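You operate a simulated robot arm through the tools that you are given. There is no shell and no other tool. Be economical: measure what you need, move in short steps, check, and stop when the job is done.

You run a simulated robot arm. Do the job below in one go: nothing can be reset, and whatever is moved stays where it is left.

TASK
Fetch the round mould from the MOULDS drawer and put it on the paper sheet on the green mat.
Fine: slide the drawer's catch open first; shut the drawer and slide the catch closed again; the other moulds and catches stay.

Only the result counts: the job must be done as asked and must still hold three seconds after the hand-in. Knocking over, shifting, dropping, spilling or breaking anything else fails it.

THE ROBOT
A 7-joint arm with a two-finger parallel gripper, fixed in place. Base frame: the origin is at the foot of the arm, x ahead of it, y to its left, z up. Units: m, rad, N and s.
With the tool pointing down near the work surface it reaches from about 0.3 to 0.7 m from the base axis. Its first joint turns from -1.152 to 1.152 rad. Payload 1.57 kg.
The TCP is the grasp point between the finger pads, 0.03 m short of the fingertips. In the tool frame z runs along the fingers and y along their closing line. The gripper opens to 0.11 m. The fingers are 0.024 m wide and 0.012 m thick; the gripper's body (0.048 by 0.112 m) begins 0.078 m behind the TCP.
Orientation is that of the tool frame in the base frame, as a unit quaternion [w, x, y, z]. With the fingers straight down and closing along the base's y, the tool's x points along the base's -x, its y along +y and its z along -z.

THE INTERFACE
- The arm moves only by the tool nudge_tool. Its argument "motion" is a list of rows, each a list of 7 numbers: the shift along the tool's x, y, z in m, then the turn, a rotation vector about the tool's x, y, z in rad, then the gripper command, from -1 (shut) to 1 (fully open), values between in proportion. In form: [[x, y, z, ax, ay, az, hand], ...]. A call has 1 to 12 rows; each row shifts and turns the commanded pose from where the row before left it, along the tool's axes as they then stand. A row lasts 0.2 s, in which the tool goes at most 0.05 m and 0.15 rad; a call with a longer step from one row to the next is refused whole, and so is a gripper value outside its range. Where a pose cannot be reached the arm comes as near as it can. A force on the tool above 60 N (or 10 N above the force at the start of the call, whichever is more), or a blocked arm, ends the call early, and 0.2 s more pass. The fingers move at their own pace (about 0.108 m/s each) and stop on an object; they squeeze with about 32 N. The grip force told is the motor's: it shows also when the fingers shut on nothing. Time passes only in rows, and 0.2 s behind the last, so rows that do not move let the fingers close. It gives the time, the measured TCP pose, the force on the tool (base axes), the opening and the grip force at its end, in the units of the frame above (readings bear some noise).
- Cameras (640 x 400 px; columns grow to the right, rows downward): "scene" is fixed at [0.1627, -0.3959, 1.3931]; the picture's right is [0.75, -0.66, 0.00], its down [-0.44, -0.50, -0.74] and it looks along [0.49, 0.56, -0.67] (base axes); focal length 262 px, centre (320, 200). "wrist" rides on the gripper at [-0.036, 0, -0.08] in the tool frame; the picture's right is [0.00, -1.00, 0.00], its down [0.97, 0.00, -0.24] and it looks along [0.24, 0.00, 0.97] (tool axes); focal length 218 px, centre (320, 200).
- capture(camera): a new picture of that camera. It takes no simulated time.
- probe_pixels(camera, pixels): there is no depth. For up to 12 entries [column, row, z] of the newest picture of that camera ("zoom" is the newest enlarged one), the place [x, y] in the base frame at which the ray of that pixel passes the height z, good to about 0.002 m. It takes no simulated time.
- enlarge(camera, box): a new picture of the part [left, top, right, bottom] of that camera's present view, enlarged. It takes no simulated time.
- sign_off(): hands the job in; it is judged then, once.

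Keep the steps short. Do not move on a guess: measure, check each grasp and each placing, and mend mistakes. In all there are 80 turns and 38 pictures (those below and enlarged ones count). Leave the gripper open and the arm clear of the work at the hand-in unless told otherwise, and finish with a single line.

The tools are called after "Request:" as a command line: name --pt "numbers of a row" for each row, then --argument value for the rest, lists and objects as JSON in quotes. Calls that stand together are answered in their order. nudge_tool: Moves the arm, as the interface text tells. Its arguments: {"type":"object","properties":{"motion":{"type":"array"}},"required":["motion"]} The other tools are called the same way: capture (camera) takes a picture; probe_pixels (camera, pixels) gives the place at which the rays of pixels pass given heights; enlarge (camera, box) takes an enlarged picture of a part of a camera's view; sign_off () hands the job in.

At the start:

```text
clock: 0.0
tool_pos: [0.3712, 0.0663, 1.1767]
tcp_rot: [0.0, 0.0, 1.0, 0.0]
force: [0.0, -0.3, 0.3]
gripper_width: 0.1098
finger_force: 0.0
```

scene: 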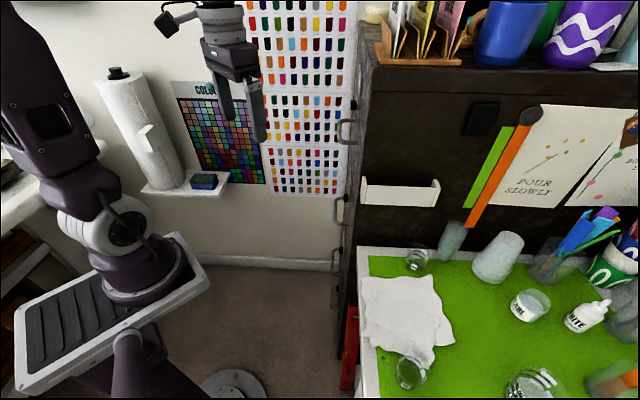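
wrist: 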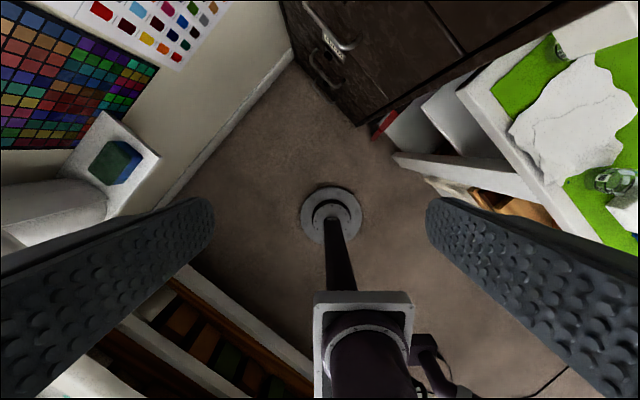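

I see a dark cabinet with handles on its left-hand face and a green mat with paper. I'll enlarge both areas to look for labels and catches.

Request:
enlarge --camera "scene" --box '[300, 60, 420, 330]'

Request:
enlarge --camera "wrist" --box '[270, 0, 470, 130]'

Request:
enlarge --camera "scene" --box '[340, 220, 640, 400]'

```text
1.48 times, centred on (360, 195) of scene
```

zoom: 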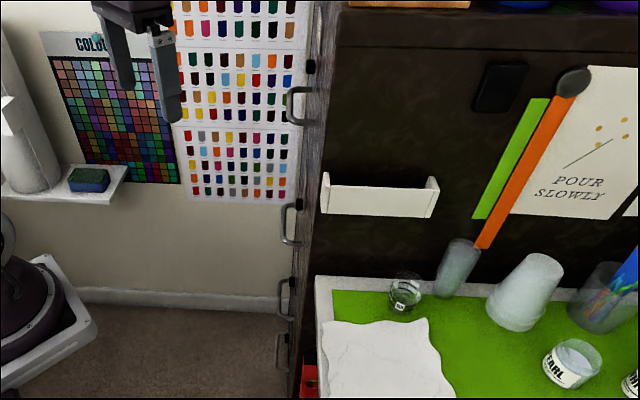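

```text
3.08 times, centred on (370, 65) of wrist
```

zoom: 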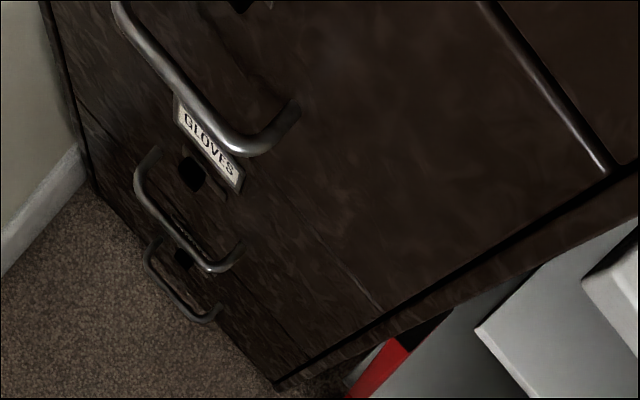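

```text
2.13 times, centred on (490, 310) of scene
```

zoom: 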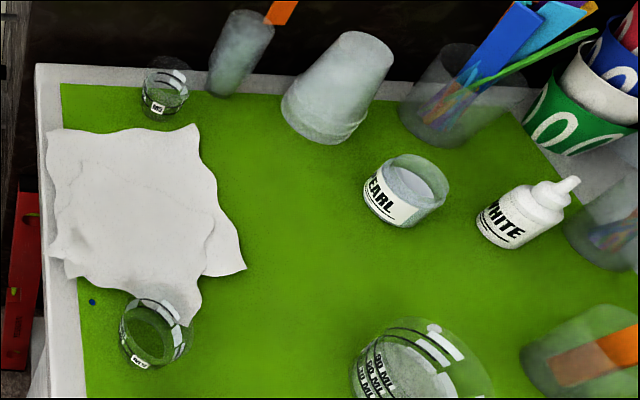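

I'll measure the cabinet's floor line, its vertical edge, and the paper.

Request:
probe_pixels --camera "wrist" --pixels '[[357, 126, 0], [296, 62, 0], [472, 52, 0.773], [300, 0, 0.9], [362, 48, 0.9]]'

Request:
probe_pixels --camera "scene" --pixels '[[358, 247, 0.773], [362, 278, 0.774], [432, 276, 0.774], [455, 342, 0.774], [364, 340, 0.774], [400, 310, 0.774], [366, 45, 1.2], [366, 45, 1.3]]'

```text
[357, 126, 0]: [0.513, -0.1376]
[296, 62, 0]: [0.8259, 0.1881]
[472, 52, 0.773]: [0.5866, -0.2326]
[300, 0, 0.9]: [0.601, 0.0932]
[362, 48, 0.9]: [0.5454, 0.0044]
```

```text
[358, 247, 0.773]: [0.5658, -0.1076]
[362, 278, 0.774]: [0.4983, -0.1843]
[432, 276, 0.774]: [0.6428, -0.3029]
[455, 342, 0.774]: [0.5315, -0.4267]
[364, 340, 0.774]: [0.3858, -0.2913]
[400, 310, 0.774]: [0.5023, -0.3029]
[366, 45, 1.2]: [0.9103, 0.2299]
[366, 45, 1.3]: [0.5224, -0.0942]
```

The cabinet front runs from about (0.51,-0.14) to (0.83,0.19), with its normal at about (-0.72,0.69). I'll turn the tool so the camera faces that front: yaw 0.765 rad, then tilt 0.78 rad.

Request:
nudge_tool --pt "0 0 0 0 0 0.1275 1" --pt "0 0 0 0 0 0.1275 1" --pt "0 0 0 0 0 0.1275 1" --pt "0 0 0 0 0 0.1275 1" --pt "0 0 0 0 0 0.1275 1" --pt "0 0 0 0 0 0.1275 1" --pt "0 0 0 0 -0.13 0 1" --pt "0 0 0 0 -0.13 0 1" --pt "0 0 0 0 -0.13 0 1" --pt "0 0 0 0 -0.13 0 1" --pt "0 0 0 0 -0.13 0 1" --pt "0 0 0 0 -0.13 0 1"

Request:
capture --camera "wrist"

```text
clock: 2.6
tool_pos: [0.372, 0.067, 1.1765]
tcp_rot: [0.354, 0.345, 0.857, -0.142]
force: [0.0, -1.0, -0.4]
gripper_width: 0.11
finger_force: 0.0
```

```text
32 pictures are left
```

wrist: 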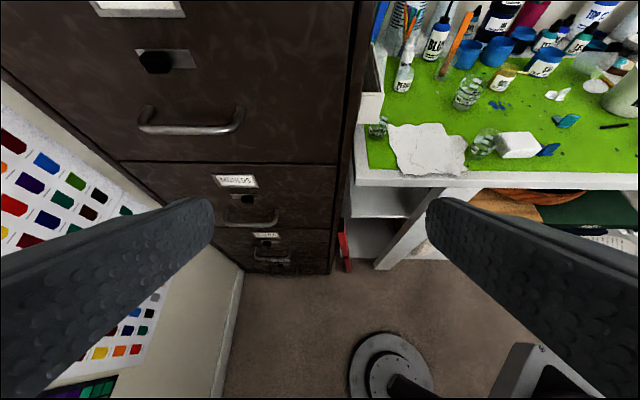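

The drawer fronts show now, with labels at (140,8), (235,181) and (265,235). I'll enlarge to read them.

Request:
enlarge --camera "wrist" --box '[180, 150, 340, 280]'

Request:
enlarge --camera "wrist" --box '[60, 0, 300, 150]'

```text
3.08 times, centred on (260, 215) of wrist
```

zoom: 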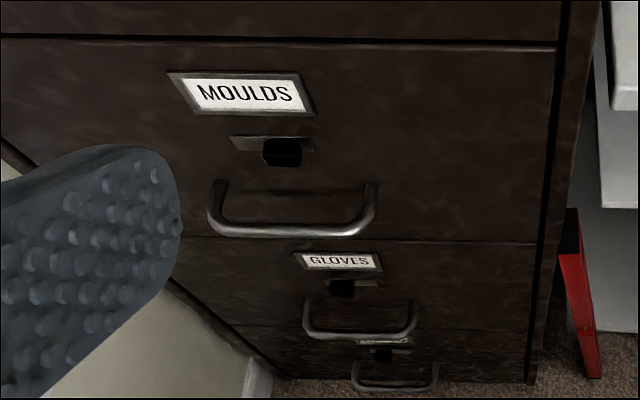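

```text
2.67 times, centred on (180, 75) of wrist
```

zoom: 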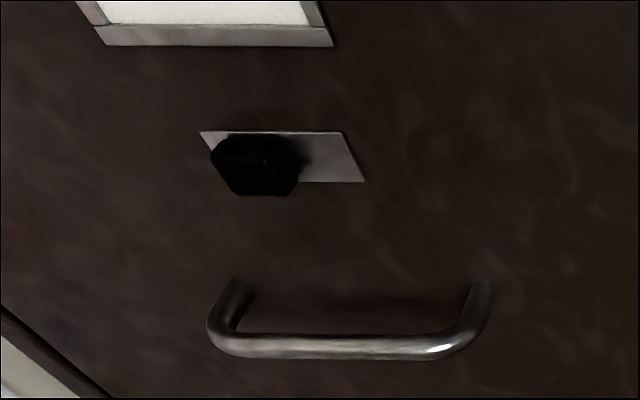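

MOULDS is the drawer with its label at (235,181). I'll probe its features at several heights and intersect those rays with the front plane.

Request:
probe_pixels --camera "wrist" --pixels '[[251, 222, 0.9], [251, 222, 0.7], [190, 130, 1.0], [190, 130, 0.8], [245, 200, 0.9], [245, 200, 0.7], [121, 160, 1.0], [121, 160, 0.8], [340, 164, 0.9], [340, 164, 0.7]]'

Request:
probe_pixels --camera "scene" --pixels '[[338, 130, 0.9], [338, 130, 1.1], [334, 210, 0.9], [334, 210, 0.7], [331, 262, 0.7], [331, 262, 0.5]]'

```text
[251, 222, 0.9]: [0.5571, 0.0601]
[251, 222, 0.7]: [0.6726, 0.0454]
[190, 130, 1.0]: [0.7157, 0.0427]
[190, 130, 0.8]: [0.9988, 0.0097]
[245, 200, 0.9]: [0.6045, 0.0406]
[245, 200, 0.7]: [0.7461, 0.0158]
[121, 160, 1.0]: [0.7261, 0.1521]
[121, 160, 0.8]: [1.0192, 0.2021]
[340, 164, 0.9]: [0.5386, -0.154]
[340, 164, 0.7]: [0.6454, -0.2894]
```

```text
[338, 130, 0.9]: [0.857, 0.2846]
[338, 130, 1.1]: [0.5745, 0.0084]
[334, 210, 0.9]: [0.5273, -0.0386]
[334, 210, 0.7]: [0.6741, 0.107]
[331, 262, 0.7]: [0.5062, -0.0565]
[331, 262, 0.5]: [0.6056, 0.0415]
```

The MOULDS handle is near (0.623,0.051,0.777) and its catch near z 0.82. I'll move down and sideways for a close view of the catch, staying about 0.24 m off the face.

Request:
nudge_tool --pt "0.0235 0.0285 0.0237 0 0 0 1" --pt "0.0235 0.0285 0.0237 0 0 0 1" --pt "0.0235 0.0285 0.0237 0 0 0 1" --pt "0.0235 0.0285 0.0237 0 0 0 1" --pt "0.0235 0.0285 0.0237 0 0 0 1" --pt "0.0235 0.0285 0.0237 0 0 0 1" --pt "0 0 0 0 -0.14 0 1" --pt "0 0 0 0 -0.14 0 1" --pt "0 0 0 0 -0.14 0 1"

Request:
capture --camera "wrist"

```text
clock: 4.6
tool_pos: [0.4893, 0.1889, 0.9767]
tcp_rot: [0.525, 0.308, 0.765, -0.212]
force: [-0.3, -0.3, -0.2]
gripper_width: 0.1103
finger_force: 0.0
```

```text
29 pictures are left
```

wrist: 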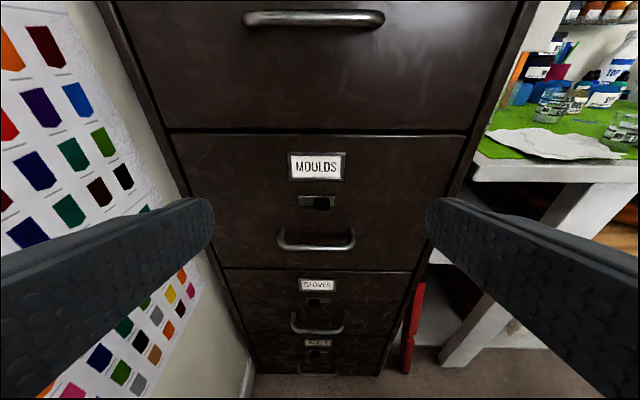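

Now the MOULDS drawer is square-on: label (317,166), catch (318,202), handle (316,240). I'll enlarge around the catches.

Request:
enlarge --camera "wrist" --box '[270, 150, 366, 210]'

Request:
enlarge --camera "wrist" --box '[270, 270, 366, 370]'

Request:
probe_pixels --camera "wrist" --pixels '[[322, 203, 0.9], [322, 203, 0.7], [316, 242, 0.9], [316, 242, 0.7], [281, 235, 0.9], [281, 235, 0.7], [354, 235, 0.9], [354, 235, 0.7], [300, 200, 0.9], [300, 200, 0.7], [334, 200, 0.9], [334, 200, 0.7]]'

```text
6.67 times, centred on (318, 180) of wrist
```

zoom: 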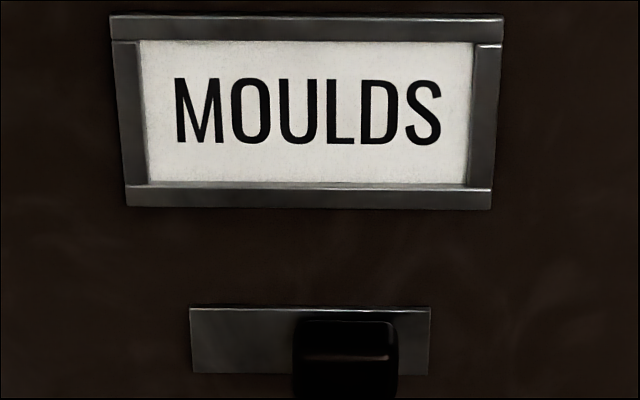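

```text
4.00 times, centred on (318, 320) of wrist
```

zoom: 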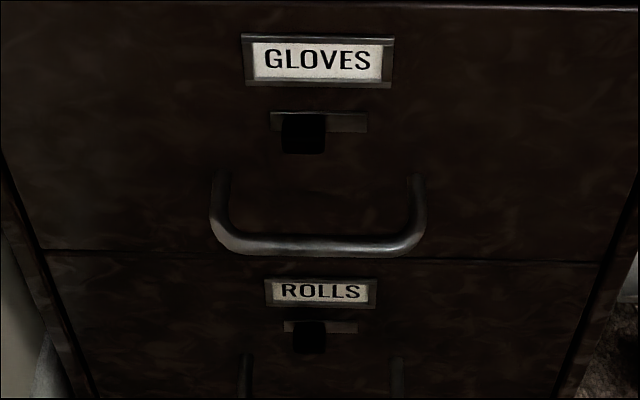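

```text
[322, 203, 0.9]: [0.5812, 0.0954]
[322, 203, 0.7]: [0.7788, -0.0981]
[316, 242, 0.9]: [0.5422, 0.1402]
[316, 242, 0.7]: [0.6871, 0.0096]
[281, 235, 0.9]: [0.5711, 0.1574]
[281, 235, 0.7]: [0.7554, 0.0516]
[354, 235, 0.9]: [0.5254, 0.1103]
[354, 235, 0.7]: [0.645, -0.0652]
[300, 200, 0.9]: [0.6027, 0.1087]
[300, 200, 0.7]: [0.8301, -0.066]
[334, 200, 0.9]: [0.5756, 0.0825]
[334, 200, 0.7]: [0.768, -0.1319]
```

I read the MOULDS catch knob as right of its plate's centre, at about s=0.214 with the plate centre at 0.223. So it is latched to the right and should slide left by about 0.018 m. Next I'll level the tool, drop to z 0.83 and partly close, still clear of the face.

Request:
nudge_tool --pt "0 0 0 0 -0.1236 0 0.5" --pt "0 0 0 0 -0.1236 0 0" --pt "0 0 0 0 -0.1236 0 0" --pt "0.037 0 0.01 0 0 0 0" --pt "0.037 0 0.015 0 0 0 0" --pt "0.037 -0.005 0.015 0 0 0 0" --pt "0.035 0 0.02 0 0 0 0" --pt "0 0 0 0 0 0 0"

Request:
capture --camera "wrist"

```text
clock: 6.4
tool_pos: [0.5503, 0.165, 0.8365]
tcp_rot: [0.656, 0.264, 0.656, -0.263]
force: [0.0, 0.3, -0.5]
gripper_width: 0.0549
finger_force: 0.1
out of reach, approached as far as the arm can: row 2, 3, 4, 5, 6
```

```text
26 pictures are left
```

wrist: 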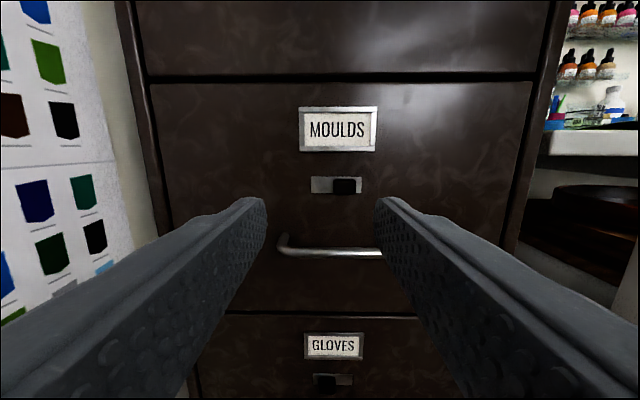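

The tool is level, at s≈0.244 and 0.18 m off the face; it drifted 0.03 m left where the reach was short. I see the knob at (344,186) with its plate spanning columns 311–361, and will remeasure from here.

Request:
probe_pixels --camera "wrist" --pixels '[[344, 187, 0.85], [344, 187, 0.82], [311, 185, 0.85], [311, 185, 0.82], [361, 185, 0.85], [361, 185, 0.82], [333, 187, 0.83], [356, 187, 0.83]]'

Request:
enlarge --camera "wrist" --box '[296, 155, 376, 205]'

```text
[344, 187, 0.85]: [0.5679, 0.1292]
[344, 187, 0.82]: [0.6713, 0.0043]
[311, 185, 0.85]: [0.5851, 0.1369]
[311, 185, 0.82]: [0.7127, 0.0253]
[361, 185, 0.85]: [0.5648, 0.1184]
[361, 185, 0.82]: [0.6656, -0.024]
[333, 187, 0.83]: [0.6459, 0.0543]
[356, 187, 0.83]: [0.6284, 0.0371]
```

```text
8.00 times, centred on (336, 180) of wrist
```

zoom: 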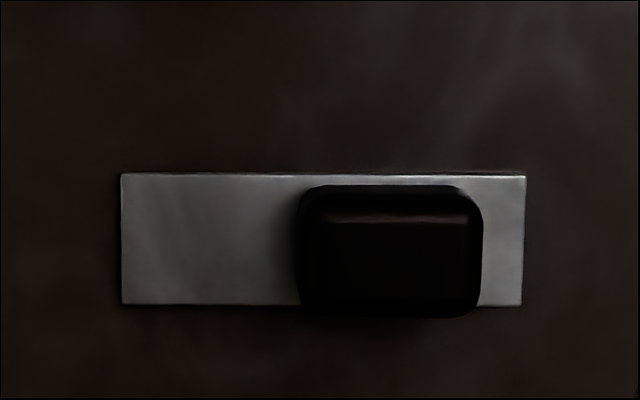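

The knob is at s≈0.216, z≈0.827 and is about 0.024 wide. I'll line up on it and stop at 0.10 m to verify.

Request:
nudge_tool --pt "0.003 -0.01 0.02 0 0 0 0" --pt "0.003 -0.01 0.02 0 0 0 0" --pt "0.003 -0.009 0.02 0 0 0 0" --pt "0 0 0.022 0 0 0 0" --pt "0 0 0 0 0 0 0"

Request:
capture --camera "wrist"

```text
clock: 7.6
tool_pos: [0.6022, 0.098, 0.8239]
tcp_rot: [0.656, 0.264, 0.656, -0.264]
force: [-0.6, -0.7, 0.2]
gripper_width: 0.0551
finger_force: 0.0
out of reach, approached as far as the arm can: row 1, 2, 3
```

```text
24 pictures are left
```

wrist: 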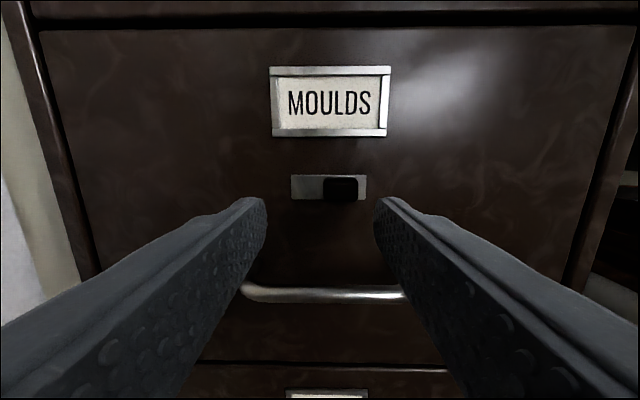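

Now s=0.232, 0.098 m off the face, z=0.824. I'll shift 0.016 right and 0.003 up, then go in to 0.043 m.

Request:
nudge_tool --pt "-0.003 -0.016 0 0 0 0 0" --pt "0 0 0.02 0 0 0 0" --pt "0 0 0.02 0 0 0 0" --pt "0 0 0.014 0 0 0 0" --pt "0 0 0 0 0 0 0"

Request:
capture --camera "wrist"

```text
clock: 8.8
tool_pos: [0.6373, 0.0564, 0.8251]
tcp_rot: [0.656, 0.263, 0.656, -0.263]
force: [-0.1, 0.5, 0.9]
gripper_width: 0.0549
finger_force: 0.1
out of reach, approached as far as the arm can: row 1
```

```text
23 pictures are left
```

wrist: 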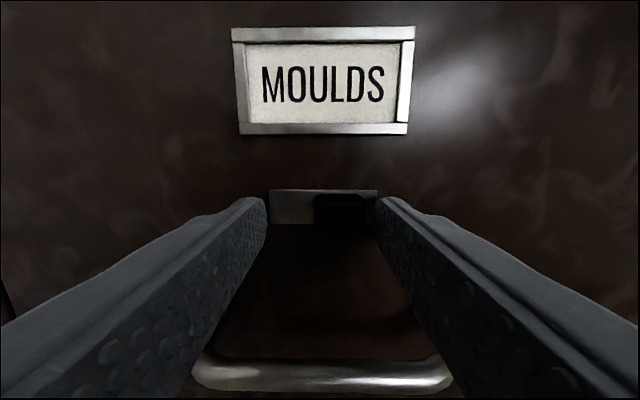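

The knob is at columns ~315–373, while the fingers centre on 320. I need about 0.011 m more to the right.

Request:
nudge_tool --pt "0 -0.006 0 0 0 0 0" --pt "0 -0.006 0 0 0 0 0" --pt "0 0 0 0 0 0 0"

Request:
enlarge --camera "wrist" --box '[240, 160, 400, 260]'

```text
clock: 9.6
tool_pos: [0.6296, 0.0466, 0.8244]
tcp_rot: [0.656, 0.265, 0.656, -0.264]
force: [0.0, 0.4, -0.1]
gripper_width: 0.0551
finger_force: 0.2
```

```text
4.00 times, centred on (320, 210) of wrist
```

zoom: 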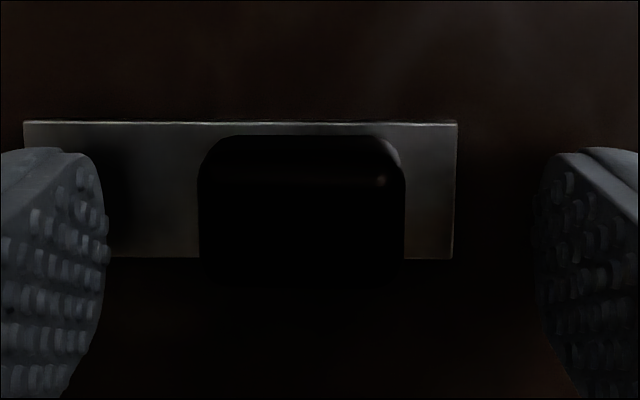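

The knob is nearly centred between the fingers. I'll go in 4 mm and close on it.

Request:
nudge_tool --pt "0 0.002 0.004 0 0 0 0" --pt "0 0 0 0 0 0 -0.5" --pt "0 0 0 0 0 0 -0.8" --pt "0 0 0 0 0 0 -1" --pt "0 0 0 0 0 0 -1"

```text
clock: 10.8
tool_pos: [0.6325, 0.0457, 0.8233]
tcp_rot: [0.656, 0.264, 0.656, -0.264]
force: [0.4, -0.4, -0.6]
gripper_width: 0.0255
finger_force: 36.6
```

Gripped: the width is 0.0255, matching the knob. Now I'll slide it left in small steps.

Request:
nudge_tool --pt "0 0.006 0 0 0 0 -1" --pt "0 0.006 0 0 0 0 -1" --pt "0 0.006 0 0 0 0 -1" --pt "0 0.003 0 0 0 0 -1" --pt "0 0 0 0 0 0 -1"

Request:
enlarge --camera "wrist" --box '[240, 160, 400, 260]'

```text
clock: 12.0
tool_pos: [0.6467, 0.0599, 0.8241]
tcp_rot: [0.656, 0.266, 0.654, -0.266]
force: [-26.8, -8.3, 9.1]
gripper_width: 0.0259
finger_force: 36.9
```

```text
4.00 times, centred on (320, 210) of wrist
```

zoom: 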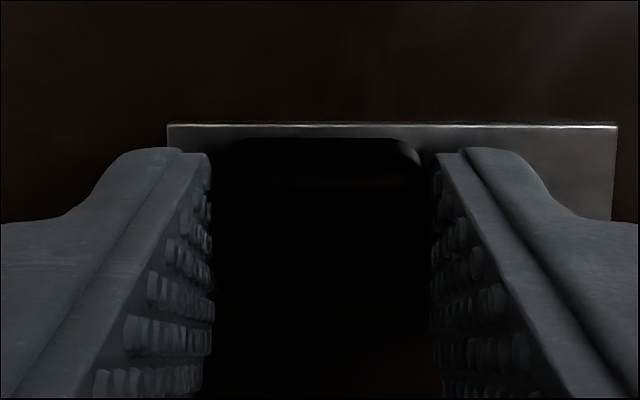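

The knob moved 0.020 m and now sits left on its plate, at the stop. I'll release, back straight out, then tilt the tool down to about 0.97 rad.

Request:
nudge_tool --pt "0 0 0 0 0 0 -0.3" --pt "0 0 0 0 0 0 -0.1" --pt "0 0 -0.02 0 0 0 0" --pt "0 0 -0.03 0 0 0 0" --pt "0 0 -0.03 0 0 0 0" --pt "0 0 -0.02 0 0.12 0 0" --pt "0 0 0 0 0.12 0 0" --pt "0 0 0 0 0.12 0 0" --pt "0 0 0 0 0.12 0 0" --pt "0 0 0 0 0.12 0 0" --pt "0 0 0 0 0 0 0"

Request:
capture --camera "wrist"

```text
clock: 14.4
tool_pos: [0.5763, 0.1315, 0.8236]
tcp_rot: [0.431, 0.331, 0.821, -0.174]
force: [-0.2, 0.3, 0.4]
gripper_width: 0.055
finger_force: 0.2
```

```text
20 pictures are left
```

wrist: 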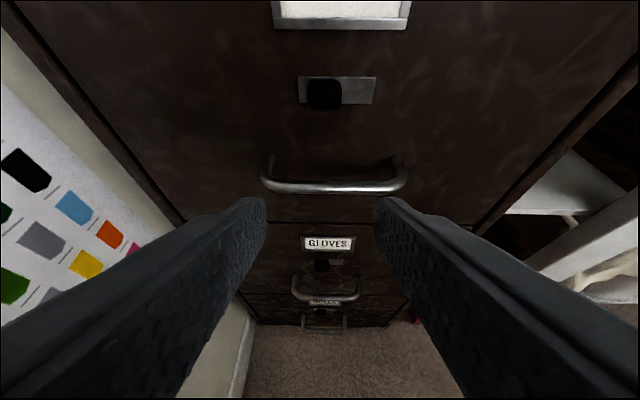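

The catch is now clearly on the left. I'll measure the handle bar at (335,187).

Request:
probe_pixels --camera "wrist" --pixels '[[335, 187, 0.8], [335, 187, 0.76], [264, 180, 0.78], [405, 180, 0.78], [335, 193, 0.78]]'

```text
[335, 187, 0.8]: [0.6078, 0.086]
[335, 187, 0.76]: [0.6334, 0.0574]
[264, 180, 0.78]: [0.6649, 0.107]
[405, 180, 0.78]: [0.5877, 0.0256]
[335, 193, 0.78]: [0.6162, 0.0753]
```

Combining views, the bar is at h≈0.0475 off the face, z≈0.760, centred at s≈0.224. I'll roll the gripper 90° so the fingers close above and below the bar.

Request:
nudge_tool --pt "0 0 0 0 0 -0.1428 -0.2" --pt "0 0 0 0 0 -0.1428 -0.27" --pt "0 0 0 0 0 -0.1428 -0.27" --pt "0 0 0 0 0 -0.1428 -0.27" --pt "0 0 0 0 0 -0.1428 -0.27" --pt "0 0 0 0 0 -0.1428 -0.27" --pt "0 0 0 0 0 -0.1428 -0.27" --pt "0 0 0 0 0 -0.1428 -0.27" --pt "0 0 0 0 0 -0.1428 -0.27" --pt "0 0 0 0 0 -0.1428 -0.27" --pt "0 0 0 0 0 -0.1428 -0.27" --pt "0 0 0 0 0 0 -0.27"

```text
clock: 17.0
tool_pos: [0.5763, 0.1317, 0.8234]
tcp_rot: [0.181, -0.347, 0.814, -0.429]
force: [0.0, 0.2, -0.1]
gripper_width: 0.0403
finger_force: 0.0
```

Rolled well. The bar lies straight ahead: about 0.102 m along the tool axis and 0.014 along x. I'll go 0.065 m and look.

Request:
nudge_tool --pt "0.014 0 0.02 0 0 0 -0.27" --pt "0 0 0.025 0 0 0 -0.27" --pt "0 0 0.02 0 0 0 -0.27" --pt "0 0 0 0 0 0 -0.27"

Request:
capture --camera "wrist"

```text
clock: 18.0
tool_pos: [0.6052, 0.083, 0.7876]
tcp_rot: [0.184, -0.346, 0.814, -0.429]
force: [0.2, 0.2, 0.7]
gripper_width: 0.04
finger_force: 0.0
```

```text
19 pictures are left
```

wrist: 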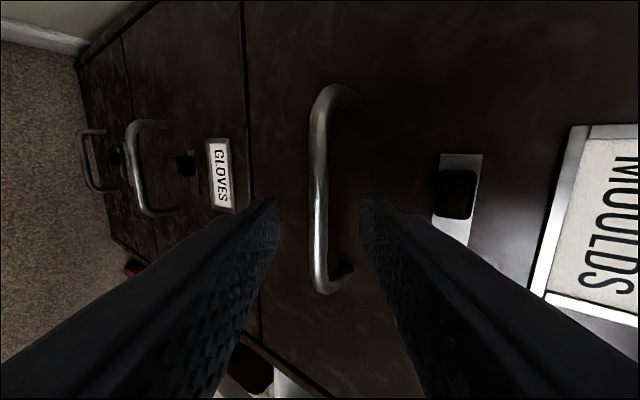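

The bar at column 320 is centred between the fingertips (277 and 362). I'll advance 0.036 m and close.

Request:
nudge_tool --pt "0 0 0.018 0 0 0 -0.27" --pt "0 0 0.018 0 0 0 -0.27" --pt "0 0 0 0 0 0 -0.27" --pt "0 0 0 0 0 0 -0.6" --pt "0 0 0 0 0 0 -1" --pt "0 0 0 0 0 0 -1"

```text
clock: 19.4
tool_pos: [0.6268, 0.0615, 0.765]
tcp_rot: [0.183, -0.345, 0.815, -0.428]
force: [0.7, 0.2, -6.6]
gripper_width: 0.012
finger_force: 29.1
```

I've gripped the bar (0.012 m). Now I'll pull straight outward, 0.08 m first.

Request:
nudge_tool --pt "0 0.0113 -0.0165 0 0 0 -1" --pt "0 0.0113 -0.0165 0 0 0 -1" --pt "0 0.0113 -0.0165 0 0 0 -1" --pt "0 0.0113 -0.0165 0 0 0 -1" --pt "0 0 0 0 0 0 -1"

Request:
capture --camera "scene"

```text
clock: 20.6
tool_pos: [0.5683, 0.1198, 0.7659]
tcp_rot: [0.184, -0.347, 0.814, -0.428]
force: [13.3, 17.8, -11.2]
gripper_width: 0.0123
finger_force: 29.3
```

```text
18 pictures are left
```

scene: 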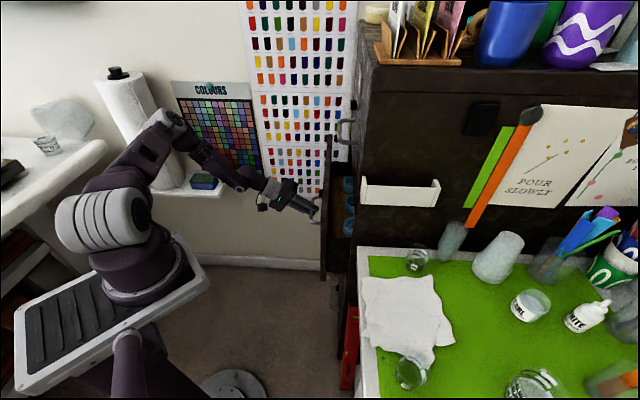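

The drawer is opening. Its true axis looks like exactly 45°, so I'll correct that slightly and pull 0.16 m more.

Request:
nudge_tool --pt "-0.002 0.0113 -0.0165 0 0 0 -1" --pt "-0.0004 0.0113 -0.0165 0 0 0 -1" --pt "-0.0004 0.0113 -0.0165 0 0 0 -1" --pt "-0.0004 0.0113 -0.0165 0 0 0 -1" --pt "-0.0004 0.0113 -0.0165 0 0 0 -1" --pt "-0.0004 0.0113 -0.0165 0 0 0 -1" --pt "-0.0004 0.0113 -0.0165 0 0 0 -1" --pt "-0.0004 0.0113 -0.0165 0 0 0 -1" --pt "0 0 0 0 0 0 -1"

Request:
capture --camera "scene"

```text
clock: 22.6
tool_pos: [0.4548, 0.2342, 0.7653]
tcp_rot: [0.185, -0.348, 0.814, -0.427]
force: [-7.6, -3.7, 22.7]
gripper_width: 0.0121
finger_force: 29.7
```

```text
17 pictures are left
```

scene: 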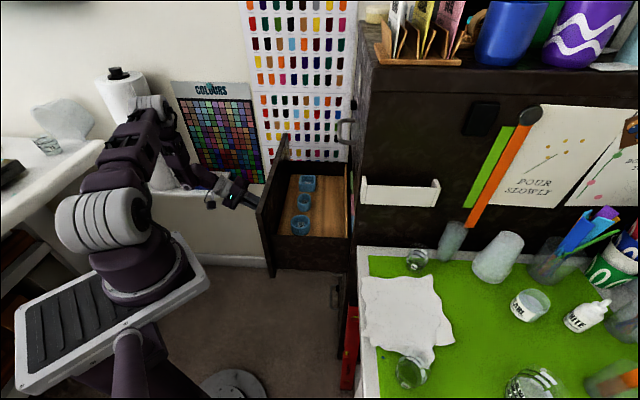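

The drawer is open about 0.24 m, and I see three blue moulds at (307,182), (303,202) and (300,225). I'll enlarge on them.

Request:
enlarge --camera "scene" --box '[250, 150, 362, 250]'

```text
4.00 times, centred on (306, 200) of scene
```

zoom: 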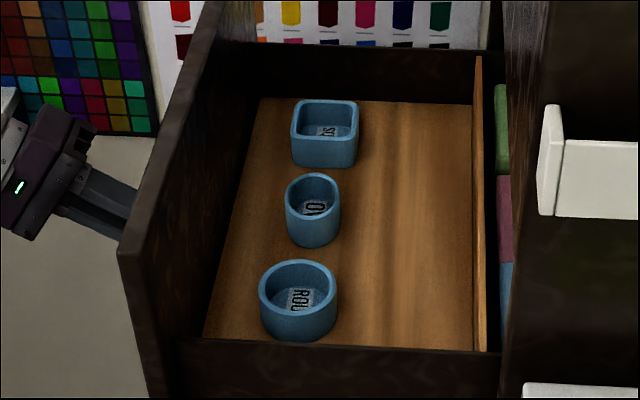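

The front one, labelled "ROU…" at about (300,225), is the round mould. I'll release the handle, back off along the fingers, and rise clear of the drawer front.

Request:
nudge_tool --pt "0 0 0 0 0 0 -0.5" --pt "0 0 0 0 0 0 -0.27" --pt "0 0 0 0 0 0 -0.27" --pt "0 0 -0.025 0 0 0 -0.27" --pt "0 0 -0.03 0 0 0 -0.27" --pt "0 -0.033 -0.0227 0 0 0 -0.27" --pt "0 -0.033 -0.0227 0 0 0 -0.27" --pt "0 -0.033 -0.0227 0 0 0 -0.27" --pt "0 -0.033 -0.0227 0 0 0 -0.27" --pt "0 -0.033 -0.0227 0 0 0 -0.27" --pt "0 -0.033 -0.0227 0 0 0 -0.27" --pt "0 0 0 0 0 0 -0.27"

Request:
probe_pixels --camera "scene" --pixels '[[300, 235, 0.66], [300, 217, 0.71], [303, 205, 0.68], [307, 184, 0.68], [261, 207, 0.94], [278, 140, 0.94]]'

```text
clock: 25.2
tool_pos: [0.4231, 0.2644, 1.0378]
tcp_rot: [0.182, -0.346, 0.814, -0.43]
force: [-0.4, -1.1, 0.2]
gripper_width: 0.0401
finger_force: 0.0
```

```text
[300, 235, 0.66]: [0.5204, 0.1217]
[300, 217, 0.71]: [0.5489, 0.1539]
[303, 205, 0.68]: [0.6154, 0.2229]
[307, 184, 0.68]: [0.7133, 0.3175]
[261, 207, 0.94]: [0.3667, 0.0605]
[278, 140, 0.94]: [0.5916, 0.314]
```

The arm is clear at z 1.04, and the round mould is around (0.53,0.135). I'll turn the tool straight down, with its closing line along the drawer's depth, and move over the mould with the gripper open.

Request:
nudge_tool --pt "0 0 0 -0.121 0 0 0" --pt "0 0 0 -0.121 0 0 0.5" --pt "0 0 0 -0.121 0 0 1" --pt "0 0 0 -0.121 0 0 1" --pt "0 0 0 -0.121 0 0 1" --pt "0 0 0 -0.121 0 0 1" --pt "0 0 0 -0.121 0 0 1" --pt "0 0 0 -0.121 0 0 1" --pt "0.005 -0.039 0 0 0 0 1" --pt "0.005 -0.039 0 0 0 0 1" --pt "0.005 -0.039 0 0 0 0 1" --pt "0.004 -0.039 0 0 0 0 1"

Request:
capture --camera "wrist"

```text
clock: 27.8
tool_pos: [0.523, 0.1446, 1.0372]
tcp_rot: [0.0, -0.392, 0.92, -0.001]
force: [0.7, 0.0, -0.1]
gripper_width: 0.11
finger_force: 0.0
```

```text
15 pictures are left
```

wrist: 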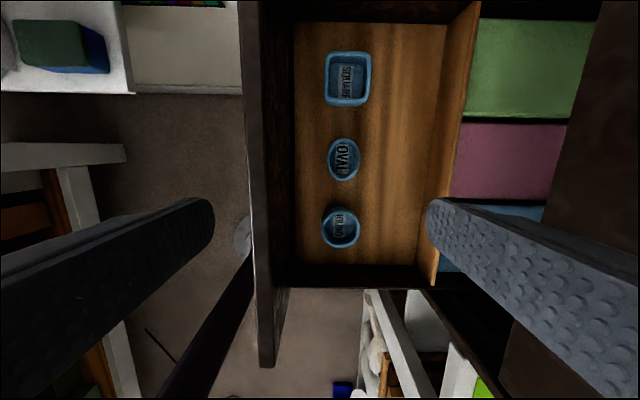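

ROUND is at (341,228), with OVAL above it and SQUARE beyond. I'll measure the mould, the front panel and the divider.

Request:
enlarge --camera "wrist" --box '[260, 180, 420, 280]'

Request:
probe_pixels --camera "wrist" --pixels '[[341, 228, 0.7], [341, 228, 0.66], [321, 225, 0.7], [361, 225, 0.7], [341, 247, 0.66], [295, 225, 0.66], [275, 225, 0.94], [440, 225, 0.9], [430, 265, 0.66], [341, 262, 0.66]]'

Request:
probe_pixels --camera "scene" --pixels '[[300, 218, 0.7], [300, 218, 0.74], [300, 234, 0.66], [300, 234, 0.7], [289, 221, 0.7], [310, 221, 0.7]]'

```text
4.00 times, centred on (340, 230) of wrist
```

zoom: 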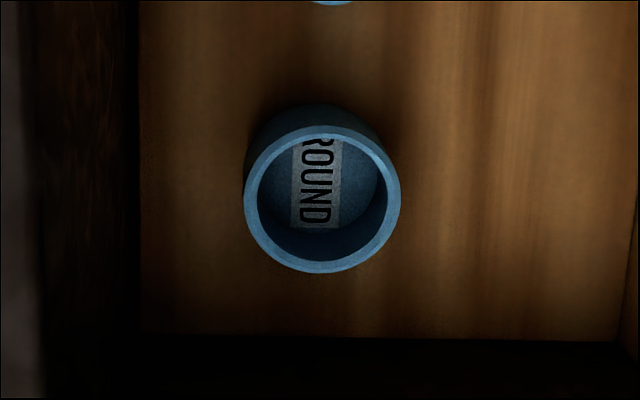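

```text
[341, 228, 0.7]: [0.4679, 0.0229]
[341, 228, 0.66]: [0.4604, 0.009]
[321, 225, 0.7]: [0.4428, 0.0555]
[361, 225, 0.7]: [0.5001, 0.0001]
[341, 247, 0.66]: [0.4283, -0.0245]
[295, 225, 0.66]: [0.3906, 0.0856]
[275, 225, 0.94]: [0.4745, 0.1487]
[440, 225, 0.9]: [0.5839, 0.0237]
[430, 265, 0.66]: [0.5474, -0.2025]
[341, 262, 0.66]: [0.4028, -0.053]
```

```text
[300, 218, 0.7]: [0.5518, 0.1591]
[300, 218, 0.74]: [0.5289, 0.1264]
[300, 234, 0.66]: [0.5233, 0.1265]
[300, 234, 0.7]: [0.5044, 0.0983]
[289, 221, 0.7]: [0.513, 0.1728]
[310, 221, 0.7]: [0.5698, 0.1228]
```

Wrist and scene disagree at z=0.70, so the mould stands higher. I'll probe the same rim centre in both to triangulate.

Request:
probe_pixels --camera "wrist" --pixels '[[340.5, 222.5, 0.8], [340.5, 222.5, 0.76], [340.5, 222.5, 0.72], [321, 222, 0.8], [360, 222, 0.8], [340, 240.5, 0.8], [340, 205, 0.8], [295, 222, 0.78], [340, 264, 0.78], [428, 264, 0.78]]'

Request:
probe_pixels --camera "scene" --pixels '[[300.7, 222.5, 0.8], [300.7, 222.5, 0.76], [300.7, 222.5, 0.72], [300.7, 235, 0.76], [300.7, 235, 0.72]]'

```text
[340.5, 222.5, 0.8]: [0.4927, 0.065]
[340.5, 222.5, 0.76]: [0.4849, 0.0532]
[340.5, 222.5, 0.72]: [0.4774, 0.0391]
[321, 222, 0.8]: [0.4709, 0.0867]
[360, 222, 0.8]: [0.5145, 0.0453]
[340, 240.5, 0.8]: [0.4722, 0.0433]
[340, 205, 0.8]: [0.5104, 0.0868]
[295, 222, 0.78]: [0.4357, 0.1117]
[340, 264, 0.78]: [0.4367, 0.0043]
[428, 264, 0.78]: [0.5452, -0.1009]
```

```text
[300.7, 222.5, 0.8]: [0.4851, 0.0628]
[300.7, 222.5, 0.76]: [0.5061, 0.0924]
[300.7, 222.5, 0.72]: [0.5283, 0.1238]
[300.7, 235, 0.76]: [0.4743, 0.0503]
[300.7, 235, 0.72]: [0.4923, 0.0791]
```

Triangulated, ROUND's rim centre is at (0.491,0.064), z≈0.795, with a diameter of about 0.06 m. The front panel is 0.072 m away, so I'll open to only 0.085 m, move over it and go down part way.

Request:
nudge_tool --pt "0.027 -0.011 0 0 0 0 0.545" --pt "0.027 -0.011 0 0 0 0 0.545" --pt "0.0263 -0.0108 0 0 0 0 0.545" --pt "0 0 0.04 0 0 0 0.545" --pt "0 0 0.04 0 0 0 0.545" --pt "0 0 0.04 0 0 0 0.545" --pt "0 0 0 0 0 0 0.545"

Request:
capture --camera "wrist"

```text
clock: 29.4
tool_pos: [0.4913, 0.0642, 0.9183]
tcp_rot: [0.001, -0.392, 0.92, -0.002]
force: [-0.1, -0.4, -0.7]
gripper_width: 0.0849
finger_force: 0.1
```

```text
13 pictures are left
```

wrist: 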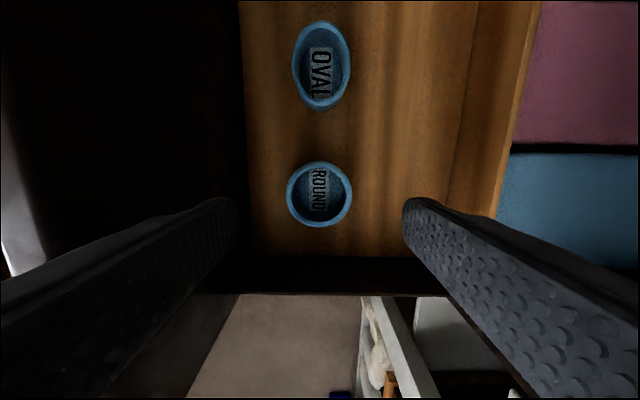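

The mould is centred at (319,194), on the tool's centre column. I'll check its place from this nearer view.

Request:
probe_pixels --camera "wrist" --pixels '[[319, 194, 0.795], [319, 194, 0.76], [287, 194, 0.795], [352, 194, 0.795], [287, 194, 0.75], [352, 194, 0.75], [319, 194, 0.72], [250, 194, 0.75]]'

```text
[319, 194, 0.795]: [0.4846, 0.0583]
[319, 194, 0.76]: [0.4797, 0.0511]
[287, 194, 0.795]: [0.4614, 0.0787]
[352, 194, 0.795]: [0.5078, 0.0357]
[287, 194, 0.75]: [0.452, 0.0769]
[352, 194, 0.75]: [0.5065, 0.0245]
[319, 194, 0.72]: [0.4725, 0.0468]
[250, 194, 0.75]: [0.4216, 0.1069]
```

The near view puts the centre about 5 mm further along tool x. I'll correct that and descend to TCP z 0.845 to look again.

Request:
nudge_tool --pt "0.006 0 0.02 0 0 0 0.545" --pt "0 0 0.03 0 0 0 0.545" --pt "0 0 0.023 0 0 0 0.545" --pt "0 0 0 0 0 0 0.545"

Request:
capture --camera "wrist"

```text
clock: 30.4
tool_pos: [0.4882, 0.0589, 0.8443]
tcp_rot: [0.0, -0.392, 0.92, -0.001]
force: [0.7, 0.6, 0.8]
gripper_width: 0.0848
finger_force: 0.0
```

```text
12 pictures are left
```

wrist: 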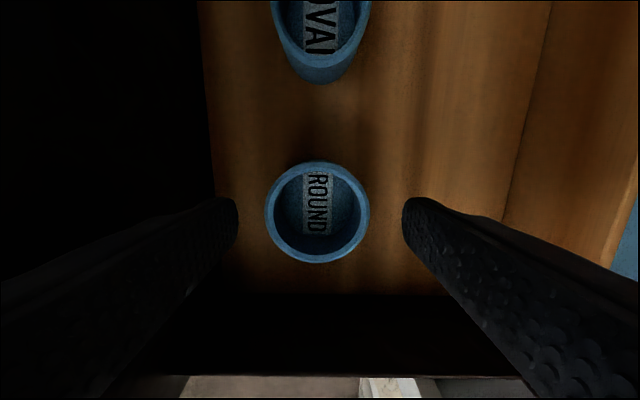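

The rim is now level with the fingertips (z≈0.814) and centred between them. I'll descend 0.024 m and check the force before closing.

Request:
nudge_tool --pt "0 0 0.012 0 0 0 0.545" --pt "0 0 0.012 0 0 0 0.545" --pt "0 0 0 0 0 0 0.545"

Request:
enlarge --camera "wrist" --box '[200, 130, 440, 280]'

```text
clock: 31.2
tool_pos: [0.4879, 0.058, 0.8199]
tcp_rot: [0.0, -0.392, 0.92, -0.002]
force: [-0.7, 0.0, -0.1]
gripper_width: 0.0848
finger_force: 0.0
```

```text
2.67 times, centred on (320, 205) of wrist
```

zoom: 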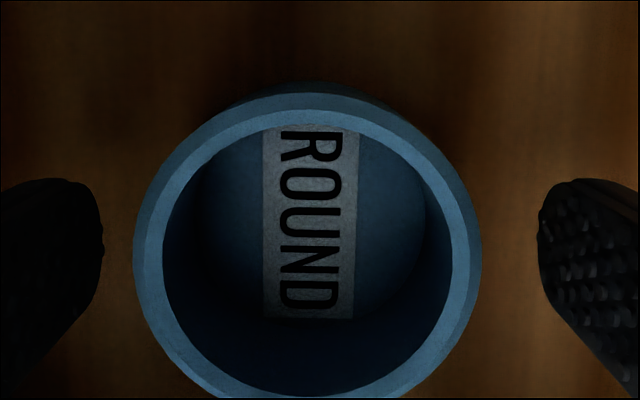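

No contact and well placed. I'll shift 2 mm and close gently.

Request:
nudge_tool --pt "0 0.002 0.003 0 0 0 0.545" --pt "0 0 0 0 0 0 0.3" --pt "0 0 0 0 0 0 0.1" --pt "0 0 0 0 0 0 -0.2" --pt "0 0 0 0 0 0 -1" --pt "0 0 0 0 0 0 -1"

```text
clock: 32.6
tool_pos: [0.4865, 0.0594, 0.8169]
tcp_rot: [0.0, -0.391, 0.92, -0.001]
force: [0.4, 0.5, -0.1]
gripper_width: 0.059
finger_force: 32.3
```

Gripped at 0.059 m. I'll lift straight up out of the drawer.

Request:
nudge_tool --pt "0 0 -0.015 0 0 0 -1" --pt "0 0 -0.03 0 0 0 -1" --pt "0 0 -0.04 0 0 0 -1" --pt "0 0 -0.04 0 0 0 -1" --pt "0 0 -0.04 0 0 0 -1" --pt "0 0 -0.04 0 0 0 -1" --pt "0 0 -0.035 0 0 0 -1" --pt "0 0 0 0 0 0 -1"

Request:
capture --camera "wrist"

```text
clock: 34.4
tool_pos: [0.4836, 0.0591, 1.0585]
tcp_rot: [0.001, -0.393, 0.92, -0.002]
force: [0.1, -0.3, -0.3]
gripper_width: 0.0588
finger_force: 32.0
```

```text
10 pictures are left
```

wrist: 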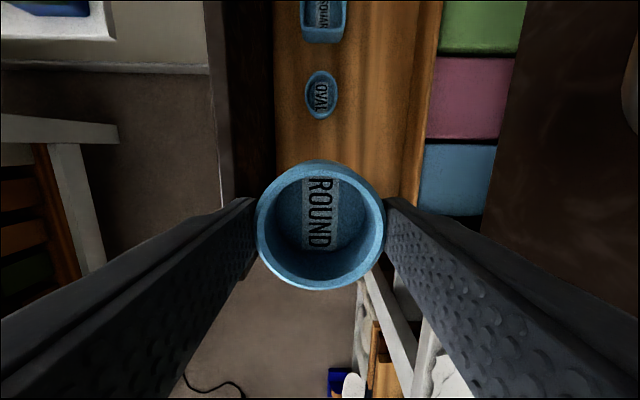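

The mould is held and the others are untouched. I'll swing around the cabinet corner via (0.36,-0.10) to (0.42,-0.30).

Request:
nudge_tool --pt "0.0405 -0.0038 0 0 0 0 -1" --pt "0.0405 -0.0038 0 0 0 0 -1" --pt "0.0405 -0.0038 0 0 0 0 -1" --pt "0.0405 -0.0038 0 0 0 0 -1" --pt "0.0405 -0.0038 0 0 0 0 -1" --pt "0.0205 -0.0364 0 0 0 0 -1" --pt "0.0205 -0.0364 0 0 0 0 -1" --pt "0.0205 -0.0364 0 0 0 0 -1" --pt "0.0205 -0.0364 0 0 0 0 -1" --pt "0.0205 -0.0364 0 0 0 0 -1" --pt "0 0 0 0 0 0 -1"

Request:
capture --camera "wrist"

```text
clock: 36.8
tool_pos: [0.4197, -0.3001, 1.0568]
tcp_rot: [0.0, -0.391, 0.92, 0.0]
force: [0.1, 0.4, -1.3]
gripper_width: 0.0587
finger_force: 31.9
```

```text
9 pictures are left
```

wrist: 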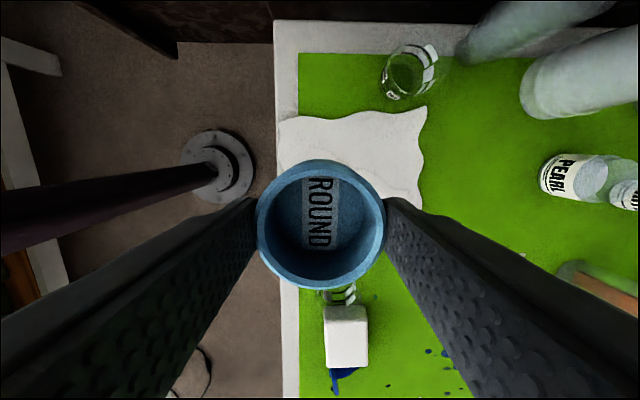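

The paper is at columns 278–427, with one beaker beyond it and another at (340,293) below. I'll measure where to set the mould down.

Request:
probe_pixels --camera "wrist" --pixels '[[279, 118, 0.774], [427, 108, 0.774], [424, 205, 0.774], [280, 165, 0.774], [340, 293, 0.8], [340, 293, 0.774], [395, 95, 0.774], [345, 318, 0.8]]'

Request:
probe_pixels --camera "scene" --pixels '[[440, 305, 0.774], [412, 358, 0.774], [410, 388, 0.774], [400, 360, 0.8], [366, 335, 0.774], [403, 308, 0.774]]'

```text
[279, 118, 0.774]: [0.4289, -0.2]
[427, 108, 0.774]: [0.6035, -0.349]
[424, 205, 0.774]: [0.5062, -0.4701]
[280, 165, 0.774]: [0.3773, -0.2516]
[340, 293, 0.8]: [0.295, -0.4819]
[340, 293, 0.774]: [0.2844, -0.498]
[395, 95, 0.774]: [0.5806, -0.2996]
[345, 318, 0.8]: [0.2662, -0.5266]
```

```text
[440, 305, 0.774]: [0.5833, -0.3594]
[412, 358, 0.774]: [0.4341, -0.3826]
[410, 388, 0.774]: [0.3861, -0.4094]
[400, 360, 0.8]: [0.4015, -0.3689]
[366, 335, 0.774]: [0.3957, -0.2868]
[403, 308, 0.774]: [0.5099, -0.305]
```

Scene and wrist only agree if the paper lies at z≈0.89, not 0.773, so I'll trust the two-view fix. Its centre is then about (0.448,-0.320). I'll go over it and down to TCP z≈0.965.

Request:
nudge_tool --pt "-0.005 -0.034 0 0 0 0 -1" --pt "0 0 0.03 0 0 0 -1" --pt "0 0 0.03 0 0 0 -1" --pt "0 0 0.03 0 0 0 -1" --pt "0 0 0 0 0 0 -1"

Request:
capture --camera "scene"

```text
clock: 38.0
tool_pos: [0.4462, -0.3202, 0.9688]
tcp_rot: [0.001, -0.391, 0.92, -0.002]
force: [-0.2, -0.3, 0.2]
gripper_width: 0.0589
finger_force: 31.9
```

```text
8 pictures are left
```

scene: 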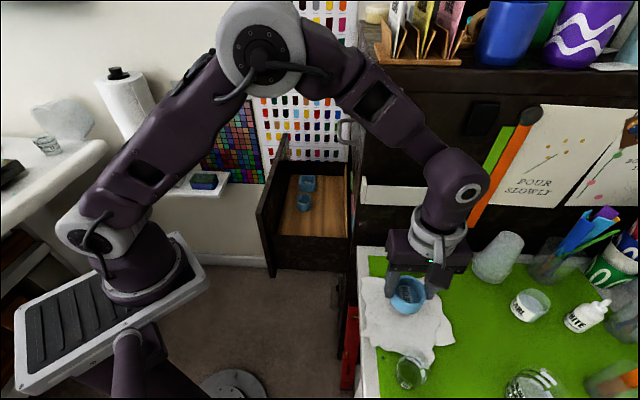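

The mould hangs over the paper at (408,295), clear of the beakers. I'll descend slowly and watch the force.

Request:
nudge_tool --pt "0 0 0.008 0 0 0 -1" --pt "0 0 0.008 0 0 0 -1" --pt "0 0 0.008 0 0 0 -1" --pt "0 0 0 0 0 0 -1"

Request:
enlarge --camera "scene" --box '[340, 230, 500, 350]'

```text
clock: 39.0
tool_pos: [0.448, -0.3193, 0.946]
tcp_rot: [0.0, -0.391, 0.92, 0.0]
force: [0.1, 0.3, -0.2]
gripper_width: 0.0588
finger_force: 31.7
```

```text
3.33 times, centred on (420, 290) of scene
```

zoom: 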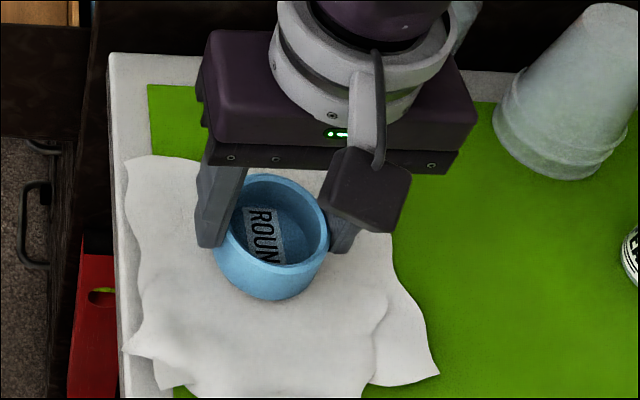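

Still no contact. I'll continue in 3 mm steps.

Request:
nudge_tool --pt "0 0 0.003 0 0 0 -1" --pt "0 0 0.003 0 0 0 -1" --pt "0 0 0.003 0 0 0 -1" --pt "0 0 0 0 0 0 -1"

```text
clock: 40.0
tool_pos: [0.4468, -0.3202, 0.9375]
tcp_rot: [0.001, -0.391, 0.921, -0.001]
force: [-4.2, 5.5, 24.9]
gripper_width: 0.0589
finger_force: 32.2
```

Contact at TCP z 0.9375 (25 N up). I'll ease up by 1.5 mm to just rest it.

Request:
nudge_tool --pt "0 0 -0.001 0 0 0 -1" --pt "0 0 0 0 0 0 -1"

```text
clock: 40.6
tool_pos: [0.4474, -0.3206, 0.9361]
tcp_rot: [0.001, -0.392, 0.92, -0.001]
force: [-1.7, 1.5, 8.1]
gripper_width: 0.0587
finger_force: 32.2
```

It rests lightly (8 N). I'll open in stages, then rise.

Request:
nudge_tool --pt "0 0 0 0 0 0 0.15" --pt "0 0 0 0 0 0 0.3" --pt "0 0 0 0 0 0 0.45" --pt "0 0 0 0 0 0 0.45" --pt "0 0 -0.015 0 0 0 0.45" --pt "0 0 -0.03 0 0 0 0.45" --pt "0 0 -0.04 0 0 0 0.45" --pt "0 0 -0.04 0 0 0 0.45" --pt "0 0 0 0 0 0 0.45"

Request:
capture --camera "wrist"

```text
clock: 42.6
tool_pos: [0.4455, -0.3223, 1.0641]
tcp_rot: [0.001, -0.391, 0.92, -0.002]
force: [-0.1, 0.6, -0.1]
gripper_width: 0.08
finger_force: 0.2
```

```text
6 pictures are left
```

wrist: 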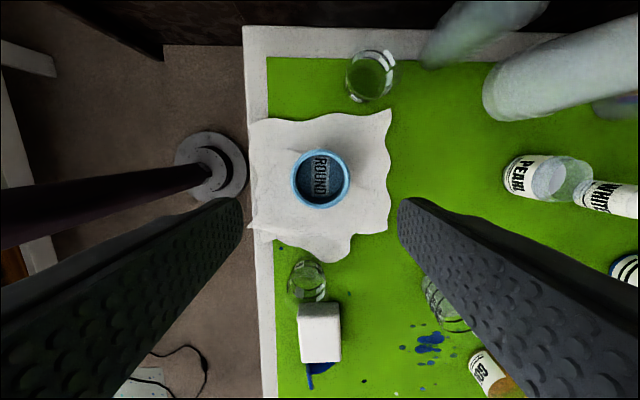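

ROUND sits flat in the middle of the paper and nothing else has moved. I'll travel back around the corner to a spot in front of the open drawer, staying high.

Request:
nudge_tool --pt "-0.0202 0.0431 0 0 0 0 0.45" --pt "-0.0202 0.0431 0 0 0 0 0.45" --pt "-0.0202 0.0431 0 0 0 0 0" --pt "-0.0202 0.0431 0 0 0 0 -0.5" --pt "-0.0202 0.0431 0 0 0 0 -1" --pt "-0.0346 0.0259 0 0 0 0 -1" --pt "-0.0346 0.0259 0 0 0 0 -1" --pt "-0.0346 0.0259 0 0 0 0 -1" --pt "-0.0346 0.0259 0 0 0 0 -1" --pt "-0.0346 0.0259 0 0 0 0 -1" --pt "-0.0346 0.0259 0 0 0 0 -1" --pt "-0.0346 0.0259 0 0 0 0 -1"

```text
clock: 45.2
tool_pos: [0.4003, 0.2041, 1.0616]
tcp_rot: [0.001, -0.391, 0.92, -0.001]
force: [-0.3, -0.3, 0.2]
gripper_width: 0.0
finger_force: 21.3
```

Next I'll roll back +90° so the closing line lies along the drawer front, as it was at the catch.

Request:
nudge_tool --pt "0 0 0 0 0 0.1428 -1" --pt "0 0 0 0 0 0.1428 -1" --pt "0 0 0 0 0 0.1428 -1" --pt "0 0 0 0 0 0.1428 -1" --pt "0 0 0 0 0 0.1428 -1" --pt "0 0 0 0 0 0.1428 -1" --pt "0 0 0 0 0 0.1428 -1" --pt "0 0 0 0 0 0.1428 -1" --pt "0 0 0 0 0 0.1428 -1" --pt "0 0 0 0 0 0.1428 -1" --pt "0 0 0 0 0 0.1428 -1" --pt "0 0 0 0 0 0 -1"

```text
clock: 47.8
tool_pos: [0.3977, 0.2036, 1.0606]
tcp_rot: [0.001, 0.375, 0.927, 0.0]
force: [-0.2, 0.2, -0.4]
gripper_width: 0.0001
finger_force: 20.8
```

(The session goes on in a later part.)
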